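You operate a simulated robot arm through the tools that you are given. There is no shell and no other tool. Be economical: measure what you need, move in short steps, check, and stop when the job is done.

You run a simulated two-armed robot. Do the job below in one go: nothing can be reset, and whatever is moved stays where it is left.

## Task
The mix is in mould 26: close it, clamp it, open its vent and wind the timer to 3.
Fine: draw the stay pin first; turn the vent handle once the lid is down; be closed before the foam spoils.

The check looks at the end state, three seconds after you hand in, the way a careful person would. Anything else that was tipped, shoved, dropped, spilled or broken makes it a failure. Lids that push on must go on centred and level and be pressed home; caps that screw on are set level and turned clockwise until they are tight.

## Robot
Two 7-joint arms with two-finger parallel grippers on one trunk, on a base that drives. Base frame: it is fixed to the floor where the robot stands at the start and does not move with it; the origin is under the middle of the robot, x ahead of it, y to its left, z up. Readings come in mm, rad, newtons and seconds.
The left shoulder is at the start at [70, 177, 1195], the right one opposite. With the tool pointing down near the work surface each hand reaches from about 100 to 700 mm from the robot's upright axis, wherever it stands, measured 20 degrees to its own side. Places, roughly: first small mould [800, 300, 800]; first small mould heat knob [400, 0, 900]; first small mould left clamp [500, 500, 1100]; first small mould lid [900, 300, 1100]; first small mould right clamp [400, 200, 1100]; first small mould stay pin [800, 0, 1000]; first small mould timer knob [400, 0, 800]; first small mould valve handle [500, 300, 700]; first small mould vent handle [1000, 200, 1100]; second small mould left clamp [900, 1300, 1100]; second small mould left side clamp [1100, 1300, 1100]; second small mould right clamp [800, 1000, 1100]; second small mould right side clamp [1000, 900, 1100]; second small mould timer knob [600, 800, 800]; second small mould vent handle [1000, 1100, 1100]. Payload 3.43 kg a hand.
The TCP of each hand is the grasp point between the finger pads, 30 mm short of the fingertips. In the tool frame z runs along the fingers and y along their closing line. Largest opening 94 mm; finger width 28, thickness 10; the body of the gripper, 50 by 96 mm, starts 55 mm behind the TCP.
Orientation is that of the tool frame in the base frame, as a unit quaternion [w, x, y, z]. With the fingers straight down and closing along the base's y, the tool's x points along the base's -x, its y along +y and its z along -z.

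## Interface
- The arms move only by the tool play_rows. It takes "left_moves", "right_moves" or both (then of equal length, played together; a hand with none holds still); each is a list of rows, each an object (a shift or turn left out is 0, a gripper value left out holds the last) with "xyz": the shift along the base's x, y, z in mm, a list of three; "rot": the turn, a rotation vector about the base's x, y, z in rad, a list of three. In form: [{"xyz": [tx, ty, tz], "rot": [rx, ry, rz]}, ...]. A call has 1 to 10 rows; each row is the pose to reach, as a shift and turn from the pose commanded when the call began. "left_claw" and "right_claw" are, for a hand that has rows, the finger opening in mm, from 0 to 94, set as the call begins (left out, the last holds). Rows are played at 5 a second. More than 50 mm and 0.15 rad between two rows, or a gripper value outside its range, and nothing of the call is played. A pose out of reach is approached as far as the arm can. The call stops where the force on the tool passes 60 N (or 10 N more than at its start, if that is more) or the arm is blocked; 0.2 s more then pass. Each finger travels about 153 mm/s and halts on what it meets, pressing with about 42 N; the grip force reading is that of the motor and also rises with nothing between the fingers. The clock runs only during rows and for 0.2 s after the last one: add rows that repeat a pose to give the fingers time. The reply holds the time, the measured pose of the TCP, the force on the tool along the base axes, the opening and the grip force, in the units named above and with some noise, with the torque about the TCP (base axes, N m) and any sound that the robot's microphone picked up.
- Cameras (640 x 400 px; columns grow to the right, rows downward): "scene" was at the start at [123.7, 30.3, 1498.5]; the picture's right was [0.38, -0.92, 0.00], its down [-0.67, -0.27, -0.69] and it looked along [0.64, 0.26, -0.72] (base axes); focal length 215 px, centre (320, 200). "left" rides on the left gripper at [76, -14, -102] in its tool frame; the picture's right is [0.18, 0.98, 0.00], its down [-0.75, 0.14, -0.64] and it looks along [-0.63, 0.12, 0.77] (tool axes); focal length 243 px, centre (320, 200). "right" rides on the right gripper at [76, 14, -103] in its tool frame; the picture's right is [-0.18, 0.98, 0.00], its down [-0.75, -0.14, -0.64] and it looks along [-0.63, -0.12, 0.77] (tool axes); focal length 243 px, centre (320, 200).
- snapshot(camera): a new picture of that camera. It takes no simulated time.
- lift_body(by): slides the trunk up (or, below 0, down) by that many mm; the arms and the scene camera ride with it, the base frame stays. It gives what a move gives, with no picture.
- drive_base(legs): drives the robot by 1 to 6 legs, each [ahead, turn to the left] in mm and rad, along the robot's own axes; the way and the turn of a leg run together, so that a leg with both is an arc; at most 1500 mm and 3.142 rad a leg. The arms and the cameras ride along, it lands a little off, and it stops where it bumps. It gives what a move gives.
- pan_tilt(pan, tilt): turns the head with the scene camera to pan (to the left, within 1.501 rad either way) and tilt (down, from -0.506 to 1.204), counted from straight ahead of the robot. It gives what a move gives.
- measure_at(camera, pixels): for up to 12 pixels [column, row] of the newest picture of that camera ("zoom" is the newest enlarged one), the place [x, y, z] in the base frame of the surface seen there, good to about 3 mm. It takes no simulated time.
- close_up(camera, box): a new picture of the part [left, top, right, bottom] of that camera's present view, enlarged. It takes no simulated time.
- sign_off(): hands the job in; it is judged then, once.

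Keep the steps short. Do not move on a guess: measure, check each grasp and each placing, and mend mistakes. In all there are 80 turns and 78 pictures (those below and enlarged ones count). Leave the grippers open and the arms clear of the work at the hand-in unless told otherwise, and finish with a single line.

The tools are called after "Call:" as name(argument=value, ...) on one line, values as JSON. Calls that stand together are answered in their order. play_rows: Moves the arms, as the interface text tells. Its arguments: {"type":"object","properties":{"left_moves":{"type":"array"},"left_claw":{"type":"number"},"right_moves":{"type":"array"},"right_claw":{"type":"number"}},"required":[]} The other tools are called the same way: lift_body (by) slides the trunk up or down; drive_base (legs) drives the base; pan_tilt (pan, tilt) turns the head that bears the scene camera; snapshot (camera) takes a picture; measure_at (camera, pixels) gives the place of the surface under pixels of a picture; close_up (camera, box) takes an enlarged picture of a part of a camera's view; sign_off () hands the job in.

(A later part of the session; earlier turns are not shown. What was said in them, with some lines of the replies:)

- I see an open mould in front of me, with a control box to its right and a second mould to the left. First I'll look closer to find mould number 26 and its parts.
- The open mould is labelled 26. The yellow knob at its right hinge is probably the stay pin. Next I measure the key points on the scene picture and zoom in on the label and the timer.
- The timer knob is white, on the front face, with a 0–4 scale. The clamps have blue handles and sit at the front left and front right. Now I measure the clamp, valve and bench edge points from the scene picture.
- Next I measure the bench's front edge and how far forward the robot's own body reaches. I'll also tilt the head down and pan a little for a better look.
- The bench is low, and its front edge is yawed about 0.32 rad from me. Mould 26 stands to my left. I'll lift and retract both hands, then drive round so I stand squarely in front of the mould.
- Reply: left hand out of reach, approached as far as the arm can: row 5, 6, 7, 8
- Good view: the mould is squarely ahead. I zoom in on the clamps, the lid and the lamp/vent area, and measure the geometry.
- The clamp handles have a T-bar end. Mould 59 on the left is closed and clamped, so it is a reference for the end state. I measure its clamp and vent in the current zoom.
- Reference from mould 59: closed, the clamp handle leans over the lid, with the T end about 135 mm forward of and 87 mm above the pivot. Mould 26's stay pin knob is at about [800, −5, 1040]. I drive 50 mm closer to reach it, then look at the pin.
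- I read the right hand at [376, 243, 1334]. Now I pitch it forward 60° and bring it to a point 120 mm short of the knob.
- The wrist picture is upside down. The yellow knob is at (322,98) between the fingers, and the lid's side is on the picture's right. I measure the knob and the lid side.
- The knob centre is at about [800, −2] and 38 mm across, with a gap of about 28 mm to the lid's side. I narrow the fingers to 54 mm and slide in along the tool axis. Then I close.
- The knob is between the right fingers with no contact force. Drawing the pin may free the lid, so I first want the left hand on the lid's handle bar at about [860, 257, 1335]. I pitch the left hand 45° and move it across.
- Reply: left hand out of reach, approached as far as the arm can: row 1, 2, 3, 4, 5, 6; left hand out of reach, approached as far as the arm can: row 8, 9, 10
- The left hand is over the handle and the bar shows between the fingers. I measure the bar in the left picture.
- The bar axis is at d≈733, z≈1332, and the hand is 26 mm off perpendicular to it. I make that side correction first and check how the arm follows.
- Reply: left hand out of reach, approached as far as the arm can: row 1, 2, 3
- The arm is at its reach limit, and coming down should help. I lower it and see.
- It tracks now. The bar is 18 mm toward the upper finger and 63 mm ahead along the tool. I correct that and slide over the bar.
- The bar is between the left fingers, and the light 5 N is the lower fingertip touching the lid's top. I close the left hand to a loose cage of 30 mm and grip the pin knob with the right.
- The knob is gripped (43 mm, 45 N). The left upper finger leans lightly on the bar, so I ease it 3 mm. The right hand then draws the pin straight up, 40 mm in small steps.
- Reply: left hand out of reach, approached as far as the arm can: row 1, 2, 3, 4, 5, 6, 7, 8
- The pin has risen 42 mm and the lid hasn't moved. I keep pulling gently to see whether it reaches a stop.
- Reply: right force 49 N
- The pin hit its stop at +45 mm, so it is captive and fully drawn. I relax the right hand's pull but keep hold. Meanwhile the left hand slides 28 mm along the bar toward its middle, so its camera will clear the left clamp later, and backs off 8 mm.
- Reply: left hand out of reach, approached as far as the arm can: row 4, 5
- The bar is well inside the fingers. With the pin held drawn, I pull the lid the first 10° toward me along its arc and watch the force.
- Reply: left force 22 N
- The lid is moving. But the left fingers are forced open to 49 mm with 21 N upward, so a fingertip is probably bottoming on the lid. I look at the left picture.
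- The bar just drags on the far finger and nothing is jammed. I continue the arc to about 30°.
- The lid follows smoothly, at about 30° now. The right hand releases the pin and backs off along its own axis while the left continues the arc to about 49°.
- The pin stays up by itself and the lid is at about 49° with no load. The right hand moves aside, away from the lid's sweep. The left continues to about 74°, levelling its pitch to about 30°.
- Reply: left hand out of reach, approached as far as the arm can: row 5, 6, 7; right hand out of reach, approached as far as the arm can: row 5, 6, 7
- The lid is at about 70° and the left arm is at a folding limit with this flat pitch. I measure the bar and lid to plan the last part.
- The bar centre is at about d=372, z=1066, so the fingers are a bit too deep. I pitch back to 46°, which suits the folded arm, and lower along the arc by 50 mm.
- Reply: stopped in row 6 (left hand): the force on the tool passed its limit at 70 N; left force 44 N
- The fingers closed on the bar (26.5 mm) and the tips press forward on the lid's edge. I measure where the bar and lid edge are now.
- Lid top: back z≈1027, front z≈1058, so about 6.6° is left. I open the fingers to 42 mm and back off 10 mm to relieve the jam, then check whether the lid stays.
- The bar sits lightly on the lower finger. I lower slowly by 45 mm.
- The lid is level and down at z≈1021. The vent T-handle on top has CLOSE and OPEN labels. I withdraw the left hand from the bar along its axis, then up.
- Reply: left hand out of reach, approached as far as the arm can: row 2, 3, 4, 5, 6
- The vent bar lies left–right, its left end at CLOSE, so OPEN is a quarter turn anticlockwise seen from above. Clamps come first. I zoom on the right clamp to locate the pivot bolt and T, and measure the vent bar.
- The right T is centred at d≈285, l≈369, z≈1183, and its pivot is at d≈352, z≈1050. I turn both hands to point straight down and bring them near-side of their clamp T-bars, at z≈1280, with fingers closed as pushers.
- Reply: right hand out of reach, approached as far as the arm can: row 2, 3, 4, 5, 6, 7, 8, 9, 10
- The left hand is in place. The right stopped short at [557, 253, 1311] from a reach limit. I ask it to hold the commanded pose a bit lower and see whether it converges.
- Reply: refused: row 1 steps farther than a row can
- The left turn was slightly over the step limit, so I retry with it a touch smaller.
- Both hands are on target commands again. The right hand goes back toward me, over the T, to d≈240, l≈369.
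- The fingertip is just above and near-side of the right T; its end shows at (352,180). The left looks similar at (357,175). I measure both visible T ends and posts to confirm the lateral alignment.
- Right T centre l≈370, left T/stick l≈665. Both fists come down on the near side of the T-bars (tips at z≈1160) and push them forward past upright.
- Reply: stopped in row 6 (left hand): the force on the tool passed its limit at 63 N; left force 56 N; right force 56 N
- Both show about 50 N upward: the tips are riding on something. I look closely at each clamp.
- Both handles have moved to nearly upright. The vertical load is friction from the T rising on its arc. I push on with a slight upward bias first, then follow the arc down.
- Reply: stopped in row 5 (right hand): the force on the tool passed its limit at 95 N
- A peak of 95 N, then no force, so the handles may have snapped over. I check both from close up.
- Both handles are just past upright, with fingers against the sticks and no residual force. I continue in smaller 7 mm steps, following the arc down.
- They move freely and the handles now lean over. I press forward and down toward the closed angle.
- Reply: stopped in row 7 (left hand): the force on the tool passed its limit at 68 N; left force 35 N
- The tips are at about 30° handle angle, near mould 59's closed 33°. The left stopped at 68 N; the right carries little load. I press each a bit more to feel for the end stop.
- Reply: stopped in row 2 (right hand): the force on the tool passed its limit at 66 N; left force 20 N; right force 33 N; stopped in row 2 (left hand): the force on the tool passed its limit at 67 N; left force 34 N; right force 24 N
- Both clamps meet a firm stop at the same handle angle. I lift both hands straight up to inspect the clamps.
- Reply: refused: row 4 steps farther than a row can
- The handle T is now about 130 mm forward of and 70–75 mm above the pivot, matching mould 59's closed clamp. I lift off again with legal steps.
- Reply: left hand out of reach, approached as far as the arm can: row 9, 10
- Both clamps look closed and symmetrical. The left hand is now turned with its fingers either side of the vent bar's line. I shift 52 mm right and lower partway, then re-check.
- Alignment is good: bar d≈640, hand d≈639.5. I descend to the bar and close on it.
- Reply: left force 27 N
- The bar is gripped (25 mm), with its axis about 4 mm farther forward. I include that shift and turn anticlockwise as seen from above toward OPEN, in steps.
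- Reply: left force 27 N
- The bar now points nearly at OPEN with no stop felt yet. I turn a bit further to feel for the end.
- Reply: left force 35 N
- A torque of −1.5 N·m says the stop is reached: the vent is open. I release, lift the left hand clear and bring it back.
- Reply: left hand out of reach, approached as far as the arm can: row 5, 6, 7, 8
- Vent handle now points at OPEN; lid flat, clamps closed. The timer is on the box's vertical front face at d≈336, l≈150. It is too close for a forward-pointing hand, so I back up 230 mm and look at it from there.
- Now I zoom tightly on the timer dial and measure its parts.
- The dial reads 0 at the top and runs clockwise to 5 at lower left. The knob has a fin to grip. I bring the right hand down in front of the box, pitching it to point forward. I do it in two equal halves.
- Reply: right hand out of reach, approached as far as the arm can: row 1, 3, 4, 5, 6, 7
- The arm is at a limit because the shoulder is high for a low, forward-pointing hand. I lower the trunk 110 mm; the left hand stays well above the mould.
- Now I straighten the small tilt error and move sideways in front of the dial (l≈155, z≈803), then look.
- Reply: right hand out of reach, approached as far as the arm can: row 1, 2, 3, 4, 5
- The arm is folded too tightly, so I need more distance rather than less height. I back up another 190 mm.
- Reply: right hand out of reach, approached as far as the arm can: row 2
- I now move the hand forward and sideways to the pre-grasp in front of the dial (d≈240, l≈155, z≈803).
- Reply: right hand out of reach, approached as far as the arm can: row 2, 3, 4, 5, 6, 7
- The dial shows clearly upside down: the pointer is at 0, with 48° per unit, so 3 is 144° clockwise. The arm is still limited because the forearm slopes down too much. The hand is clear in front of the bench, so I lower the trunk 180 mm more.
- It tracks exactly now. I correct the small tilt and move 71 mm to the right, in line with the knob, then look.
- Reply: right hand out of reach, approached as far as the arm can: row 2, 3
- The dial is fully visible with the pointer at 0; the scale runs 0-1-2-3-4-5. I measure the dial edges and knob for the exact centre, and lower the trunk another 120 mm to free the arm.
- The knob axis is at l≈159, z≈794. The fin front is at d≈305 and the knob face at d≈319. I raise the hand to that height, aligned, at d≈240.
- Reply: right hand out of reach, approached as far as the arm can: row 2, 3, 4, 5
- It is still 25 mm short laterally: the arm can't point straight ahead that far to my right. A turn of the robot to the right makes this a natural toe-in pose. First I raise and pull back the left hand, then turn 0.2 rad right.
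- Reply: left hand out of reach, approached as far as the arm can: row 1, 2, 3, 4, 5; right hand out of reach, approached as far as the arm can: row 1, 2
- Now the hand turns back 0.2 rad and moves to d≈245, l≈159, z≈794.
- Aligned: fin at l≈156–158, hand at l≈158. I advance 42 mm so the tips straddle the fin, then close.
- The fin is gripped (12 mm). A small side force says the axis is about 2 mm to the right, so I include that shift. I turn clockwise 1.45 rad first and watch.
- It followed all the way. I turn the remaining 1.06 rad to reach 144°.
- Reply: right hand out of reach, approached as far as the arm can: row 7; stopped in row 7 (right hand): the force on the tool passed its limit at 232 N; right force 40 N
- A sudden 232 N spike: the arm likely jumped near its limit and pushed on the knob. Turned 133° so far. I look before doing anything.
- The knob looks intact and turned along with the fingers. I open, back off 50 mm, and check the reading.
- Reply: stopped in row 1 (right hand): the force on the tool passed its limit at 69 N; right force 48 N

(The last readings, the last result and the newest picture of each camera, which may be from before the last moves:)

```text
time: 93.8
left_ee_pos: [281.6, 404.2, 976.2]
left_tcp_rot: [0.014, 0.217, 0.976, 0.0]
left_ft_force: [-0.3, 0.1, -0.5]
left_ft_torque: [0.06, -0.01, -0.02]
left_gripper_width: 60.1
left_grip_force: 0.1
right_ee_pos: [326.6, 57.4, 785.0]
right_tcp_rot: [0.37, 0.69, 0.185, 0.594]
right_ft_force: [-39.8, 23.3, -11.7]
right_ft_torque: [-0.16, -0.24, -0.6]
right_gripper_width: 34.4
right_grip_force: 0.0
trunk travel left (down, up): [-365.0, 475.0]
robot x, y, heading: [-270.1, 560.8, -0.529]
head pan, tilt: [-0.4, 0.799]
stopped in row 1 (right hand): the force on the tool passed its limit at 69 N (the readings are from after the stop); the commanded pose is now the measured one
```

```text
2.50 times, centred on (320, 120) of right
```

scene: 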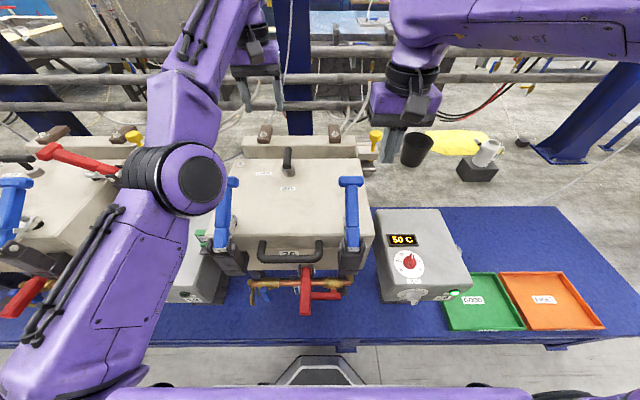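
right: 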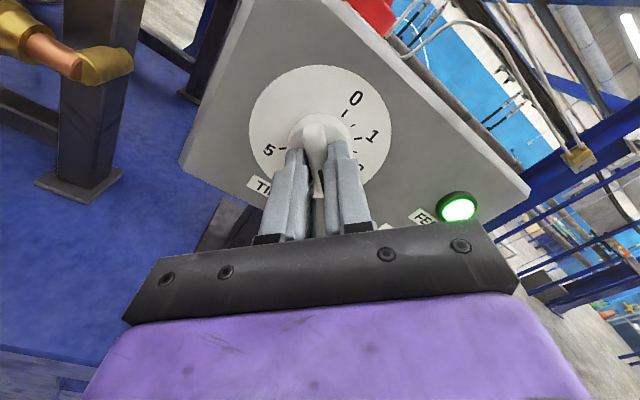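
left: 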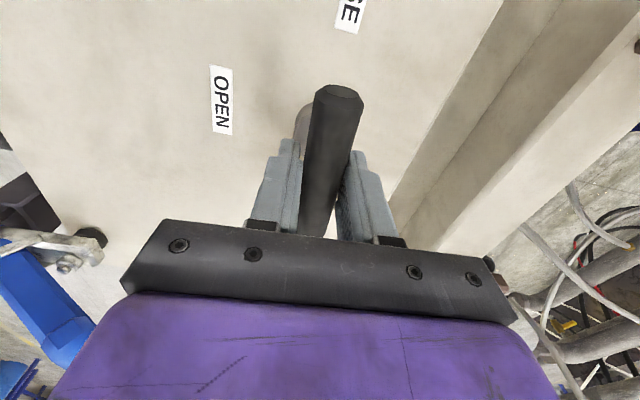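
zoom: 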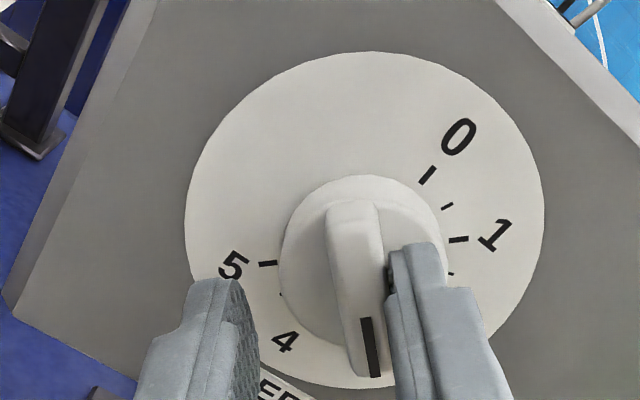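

A fingertip rests on the knob face (d≈320) and presses. I back straight out in small steps.

Call:
play_rows(right_moves=[{"xyz": [-6, 2, 0]}, {"xyz": [-14, 5, 0]}, {"xyz": [-24, 8, 0]}, {"xyz": [-36, 12, 0]}, {"xyz": [-50, 17, 0]}, {"xyz": [-66, 23, 0]}])

Call:
close_up(camera="right", box=[220, 20, 460, 200])

```text
time: 95.2
left_ee_pos: [286.3, 401.5, 973.7]
left_tcp_rot: [0.012, 0.215, 0.977, -0.001]
left_ft_force: [-0.7, 0.0, 0.0]
left_ft_torque: [-0.02, -0.04, -0.03]
left_gripper_width: 60.0
left_grip_force: 0.0
right_ee_pos: [288.3, 52.0, 786.0]
right_tcp_rot: [0.366, 0.69, 0.198, 0.592]
right_ft_force: [0.2, -0.2, 0.3]
right_ft_torque: [-0.01, 0.01, -0.03]
right_gripper_width: 43.9
right_grip_force: 0.1
right hand out of reach, approached as far as the arm can: row 3, 4, 5, 6
trunk travel left (down, up): [-365.0, 475.0]
robot x, y, heading: [-273.2, 561.2, -0.53]
head pan, tilt: [-0.4, 0.799]
```

```text
2.22 times, centred on (340, 110) of right
```

zoom: 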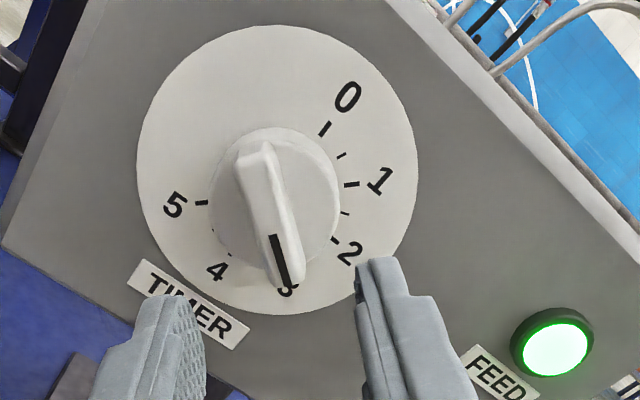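

The pointer appears to sit at 3. I measure the fin line and the tick marks to compute the angle exactly.

Call:
measure_at(camera="zoom", pixels=[[274, 240], [287, 282], [245, 165], [255, 150], [262, 200], [325, 128], [352, 184], [335, 240], [202, 203], [230, 252], [255, 195], [298, 275]])

```text
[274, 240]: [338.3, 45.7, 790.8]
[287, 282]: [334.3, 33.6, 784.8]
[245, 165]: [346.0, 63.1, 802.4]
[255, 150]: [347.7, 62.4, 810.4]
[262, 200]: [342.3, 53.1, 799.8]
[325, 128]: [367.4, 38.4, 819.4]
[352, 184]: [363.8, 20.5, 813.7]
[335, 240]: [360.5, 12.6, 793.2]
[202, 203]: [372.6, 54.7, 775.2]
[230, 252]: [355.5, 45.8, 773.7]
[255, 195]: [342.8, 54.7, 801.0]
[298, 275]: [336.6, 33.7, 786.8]
```

By the ticks, the pointer is at about 2.7 (≈131°), so about 12° more is needed. The wrist is at its limit here. I roll the hand back about 171°, which is the same grip the other way round, to regrasp. I do it in two calls, clear of the knob.

Call:
play_rows(right_moves=[{"xyz": [-4, 1, 0], "rot": [-0.1415, 0.0486, 0]}, {"xyz": [-8, 3, 0], "rot": [-0.283, 0.0972, 0]}, {"xyz": [-12, 4, 0], "rot": [-0.4245, 0.1458, 0]}, {"xyz": [-12, 4, 0], "rot": [-0.566, 0.1944, 0]}, {"xyz": [-12, 4, 0], "rot": [-0.7075, 0.243, 0]}, {"xyz": [-12, 4, 0], "rot": [-0.849, 0.2916, 0]}, {"xyz": [-12, 4, 0], "rot": [-0.9905, 0.3402, 0]}, {"xyz": [-12, 4, 0], "rot": [-1.132, 0.3888, 0]}, {"xyz": [-12, 4, 0], "rot": [-1.2735, 0.4374, 0]}, {"xyz": [-12, 4, 0], "rot": [-1.415, 0.486, 0]}], right_claw=44)

Call:
play_rows(right_moves=[{"xyz": [0, 0, 0], "rot": [-0.1415, 0.0486, 0]}, {"xyz": [0, 0, 0], "rot": [-0.283, 0.0972, 0]}, {"xyz": [0, 0, 0], "rot": [-0.4245, 0.1458, 0]}, {"xyz": [0, 0, 0], "rot": [-0.566, 0.1944, 0]}, {"xyz": [0, 0, 0], "rot": [-0.7075, 0.243, 0]}, {"xyz": [0, 0, 0], "rot": [-0.849, 0.2916, 0]}, {"xyz": [0, 0, 0], "rot": [-0.9905, 0.3402, 0]}, {"xyz": [0, 0, 0], "rot": [-1.132, 0.3888, 0]}, {"xyz": [0, 0, 0], "rot": [-1.2735, 0.4374, 0]}, {"xyz": [0, 0, 0], "rot": [-1.415, 0.486, 0]}])

Call:
play_rows(right_moves=[{"xyz": [0, 0, 0]}, {"xyz": [0, 0, 0]}])

```text
time: 97.4
left_ee_pos: [285.7, 401.2, 974.6]
left_tcp_rot: [0.013, 0.216, 0.976, -0.001]
left_ft_force: [-0.1, -0.3, -0.1]
left_ft_torque: [0.0, -0.02, 0.02]
left_gripper_width: 59.9
left_grip_force: 0.0
right_ee_pos: [276.2, 57.3, 785.2]
right_tcp_rot: [0.676, 0.398, 0.599, 0.162]
right_ft_force: [-0.2, -0.6, -0.2]
right_ft_torque: [0.01, 0.03, -0.03]
right_gripper_width: 44.0
right_grip_force: 0.1
trunk travel left (down, up): [-365.0, 475.0]
robot x, y, heading: [-268.9, 559.8, -0.533]
head pan, tilt: [-0.4, 0.799]
```

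```text
time: 99.6
left_ee_pos: [284.9, 402.3, 975.1]
left_tcp_rot: [0.013, 0.216, 0.976, -0.001]
left_ft_force: [0.5, -0.7, -0.7]
left_ft_torque: [0.0, -0.03, 0.01]
left_gripper_width: 60.0
left_grip_force: 0.1
right_ee_pos: [260.8, 66.1, 801.0]
right_tcp_rot: [0.619, -0.107, 0.693, -0.353]
right_ft_force: [-1.1, -0.2, 0.5]
right_ft_torque: [-0.01, -0.01, -0.01]
right_gripper_width: 44.1
right_grip_force: 0.0
right hand out of reach, approached as far as the arm can: row 6, 7, 8, 9, 10
trunk travel left (down, up): [-365.0, 475.0]
robot x, y, heading: [-274.6, 561.5, -0.533]
head pan, tilt: [-0.4, 0.799]
```

```text
time: 100.2
left_ee_pos: [286.3, 400.0, 974.8]
left_tcp_rot: [0.011, 0.216, 0.976, -0.001]
left_ft_force: [-0.6, 0.3, 0.0]
left_ft_torque: [0.02, 0.01, -0.03]
left_gripper_width: 60.1
left_grip_force: 0.1
right_ee_pos: [261.4, 66.2, 800.0]
right_tcp_rot: [0.62, -0.106, 0.693, -0.353]
right_ft_force: [0.2, -0.4, 0.9]
right_ft_torque: [0.03, -0.01, -0.01]
right_gripper_width: 43.8
right_grip_force: 0.0
trunk travel left (down, up): [-365.0, 475.0]
robot x, y, heading: [-273.6, 557.7, -0.532]
head pan, tilt: [-0.4, 0.799]
```

The hand is now rolled to −38°, which aligns the fin to about 142° when it closes. I correct 8 mm sideways and 5 mm down, trim the angle to 144°, advance to d≈285 and close on the fin.

Call:
play_rows(right_moves=[{"xyz": [3, 8, -5], "rot": [0.019, -0.007, 0.018]}, {"xyz": [21, 1, -5], "rot": [0.038, -0.013, 0.035]}, {"xyz": [40, -5, -5], "rot": [0.038, -0.013, 0.035]}, {"xyz": [59, -12, -5], "rot": [0.038, -0.013, 0.035]}, {"xyz": [59, -12, -5], "rot": [0.038, -0.013, 0.035]}])

Call:
play_rows(right_moves=[{"xyz": [0, 0, 0]}, {"xyz": [0, 0, 0]}, {"xyz": [0, 0, 0]}, {"xyz": [0, 0, 0]}], right_claw=2)

```text
time: 101.4
left_ee_pos: [285.4, 402.7, 974.5]
left_tcp_rot: [0.012, 0.216, 0.976, -0.001]
left_ft_force: [0.1, -0.5, 0.5]
left_ft_torque: [0.0, -0.03, -0.03]
left_gripper_width: 60.2
left_grip_force: 0.0
right_ee_pos: [317.6, 54.4, 796.2]
right_tcp_rot: [0.631, -0.106, 0.695, -0.328]
right_ft_force: [0.2, 0.9, 0.6]
right_ft_torque: [-0.02, -0.02, 0.02]
right_gripper_width: 44.0
right_grip_force: 0.1
trunk travel left (down, up): [-365.0, 475.0]
robot x, y, heading: [-269.8, 557.9, -0.53]
head pan, tilt: [-0.4, 0.799]
```

```text
time: 102.4
left_ee_pos: [287.8, 403.5, 973.6]
left_tcp_rot: [0.013, 0.216, 0.976, -0.001]
left_ft_force: [-0.7, 0.3, 0.1]
left_ft_torque: [0.01, 0.0, -0.01]
left_gripper_width: 59.9
left_grip_force: 0.0
right_ee_pos: [320.4, 57.0, 797.0]
right_tcp_rot: [0.632, -0.107, 0.694, -0.328]
right_ft_force: [17.6, 8.4, 7.0]
right_ft_torque: [-0.35, -1.0, 1.27]
right_gripper_width: 11.9
right_grip_force: 45.0
trunk travel left (down, up): [-365.0, 475.0]
robot x, y, heading: [-269.0, 560.5, -0.531]
head pan, tilt: [-0.4, 0.799]
```

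The fin is gripped flat (11.9 mm) at a roll of −36.1°, so the pointer is at 143.9°, i.e. 3.0. I open, withdraw straight back and check the dial.

Call:
play_rows(right_moves=[{"xyz": [0, 0, 0]}, {"xyz": [0, 0, 0]}, {"xyz": [0, 0, 0]}], right_claw=44)

Call:
play_rows(right_moves=[{"xyz": [-14, 5, 0]}, {"xyz": [-30, 10, 0]}, {"xyz": [-60, 20, 0]}, {"xyz": [-100, 34, 0]}, {"xyz": [-140, 48, 0]}])

Call:
close_up(camera="right", box=[200, 0, 440, 180])

Call:
snapshot(camera="scene")

```text
time: 103.2
left_ee_pos: [285.6, 401.6, 974.2]
left_tcp_rot: [0.013, 0.215, 0.976, -0.002]
left_ft_force: [0.8, -0.2, 0.8]
left_ft_torque: [-0.01, 0.0, -0.02]
left_gripper_width: 60.0
left_grip_force: 0.0
right_ee_pos: [318.7, 54.2, 796.6]
right_tcp_rot: [0.631, -0.105, 0.695, -0.327]
right_ft_force: [0.2, -0.8, -0.3]
right_ft_torque: [0.03, -0.01, 0.01]
right_gripper_width: 44.1
right_grip_force: 0.1
trunk travel left (down, up): [-365.0, 475.0]
robot x, y, heading: [-275.3, 558.2, -0.528]
head pan, tilt: [-0.4, 0.799]
```

```text
time: 104.4
left_ee_pos: [285.9, 401.8, 975.5]
left_tcp_rot: [0.014, 0.216, 0.976, -0.001]
left_ft_force: [0.5, -0.2, 0.9]
left_ft_torque: [0.02, -0.02, 0.01]
left_gripper_width: 60.1
left_grip_force: 0.2
right_ee_pos: [177.7, 103.7, 795.2]
right_tcp_rot: [0.632, -0.103, 0.693, -0.33]
right_ft_force: [-0.3, -0.1, 0.2]
right_ft_torque: [-0.03, 0.02, -0.01]
right_gripper_width: 44.0
right_grip_force: 0.0
trunk travel left (down, up): [-365.0, 475.0]
robot x, y, heading: [-271.7, 559.7, -0.531]
head pan, tilt: [-0.4, 0.799]
```

```text
2.22 times, centred on (320, 90) of right
```

zoom: 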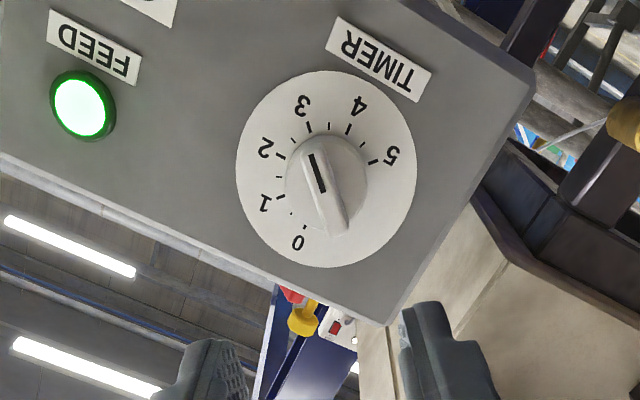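

```text
1 pictures are left
```

scene: 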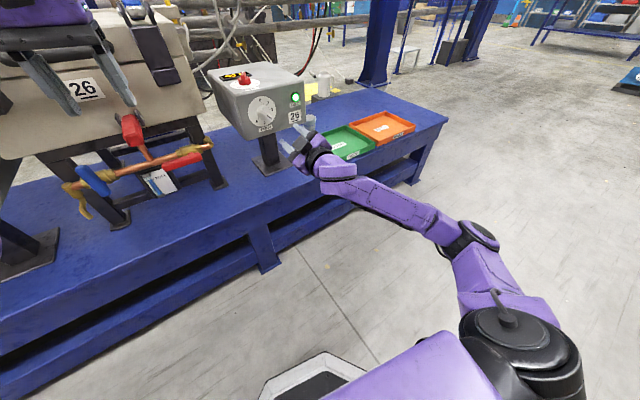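

The pointer line aims at the 3 tick. The lid is down, both clamps are over, the vent is at OPEN, both grippers are open and the arms are clear of the work. I hand in.

Call:
sign_off()

```text
The job is handed in.
```

Mould 26 is closed and clamped with its stay pin drawn, its vent handle is at OPEN, its timer is wound to 3, and the job is handed in; while I wound the timer, one jolt of 232 N hit the knob, with no visible damage.
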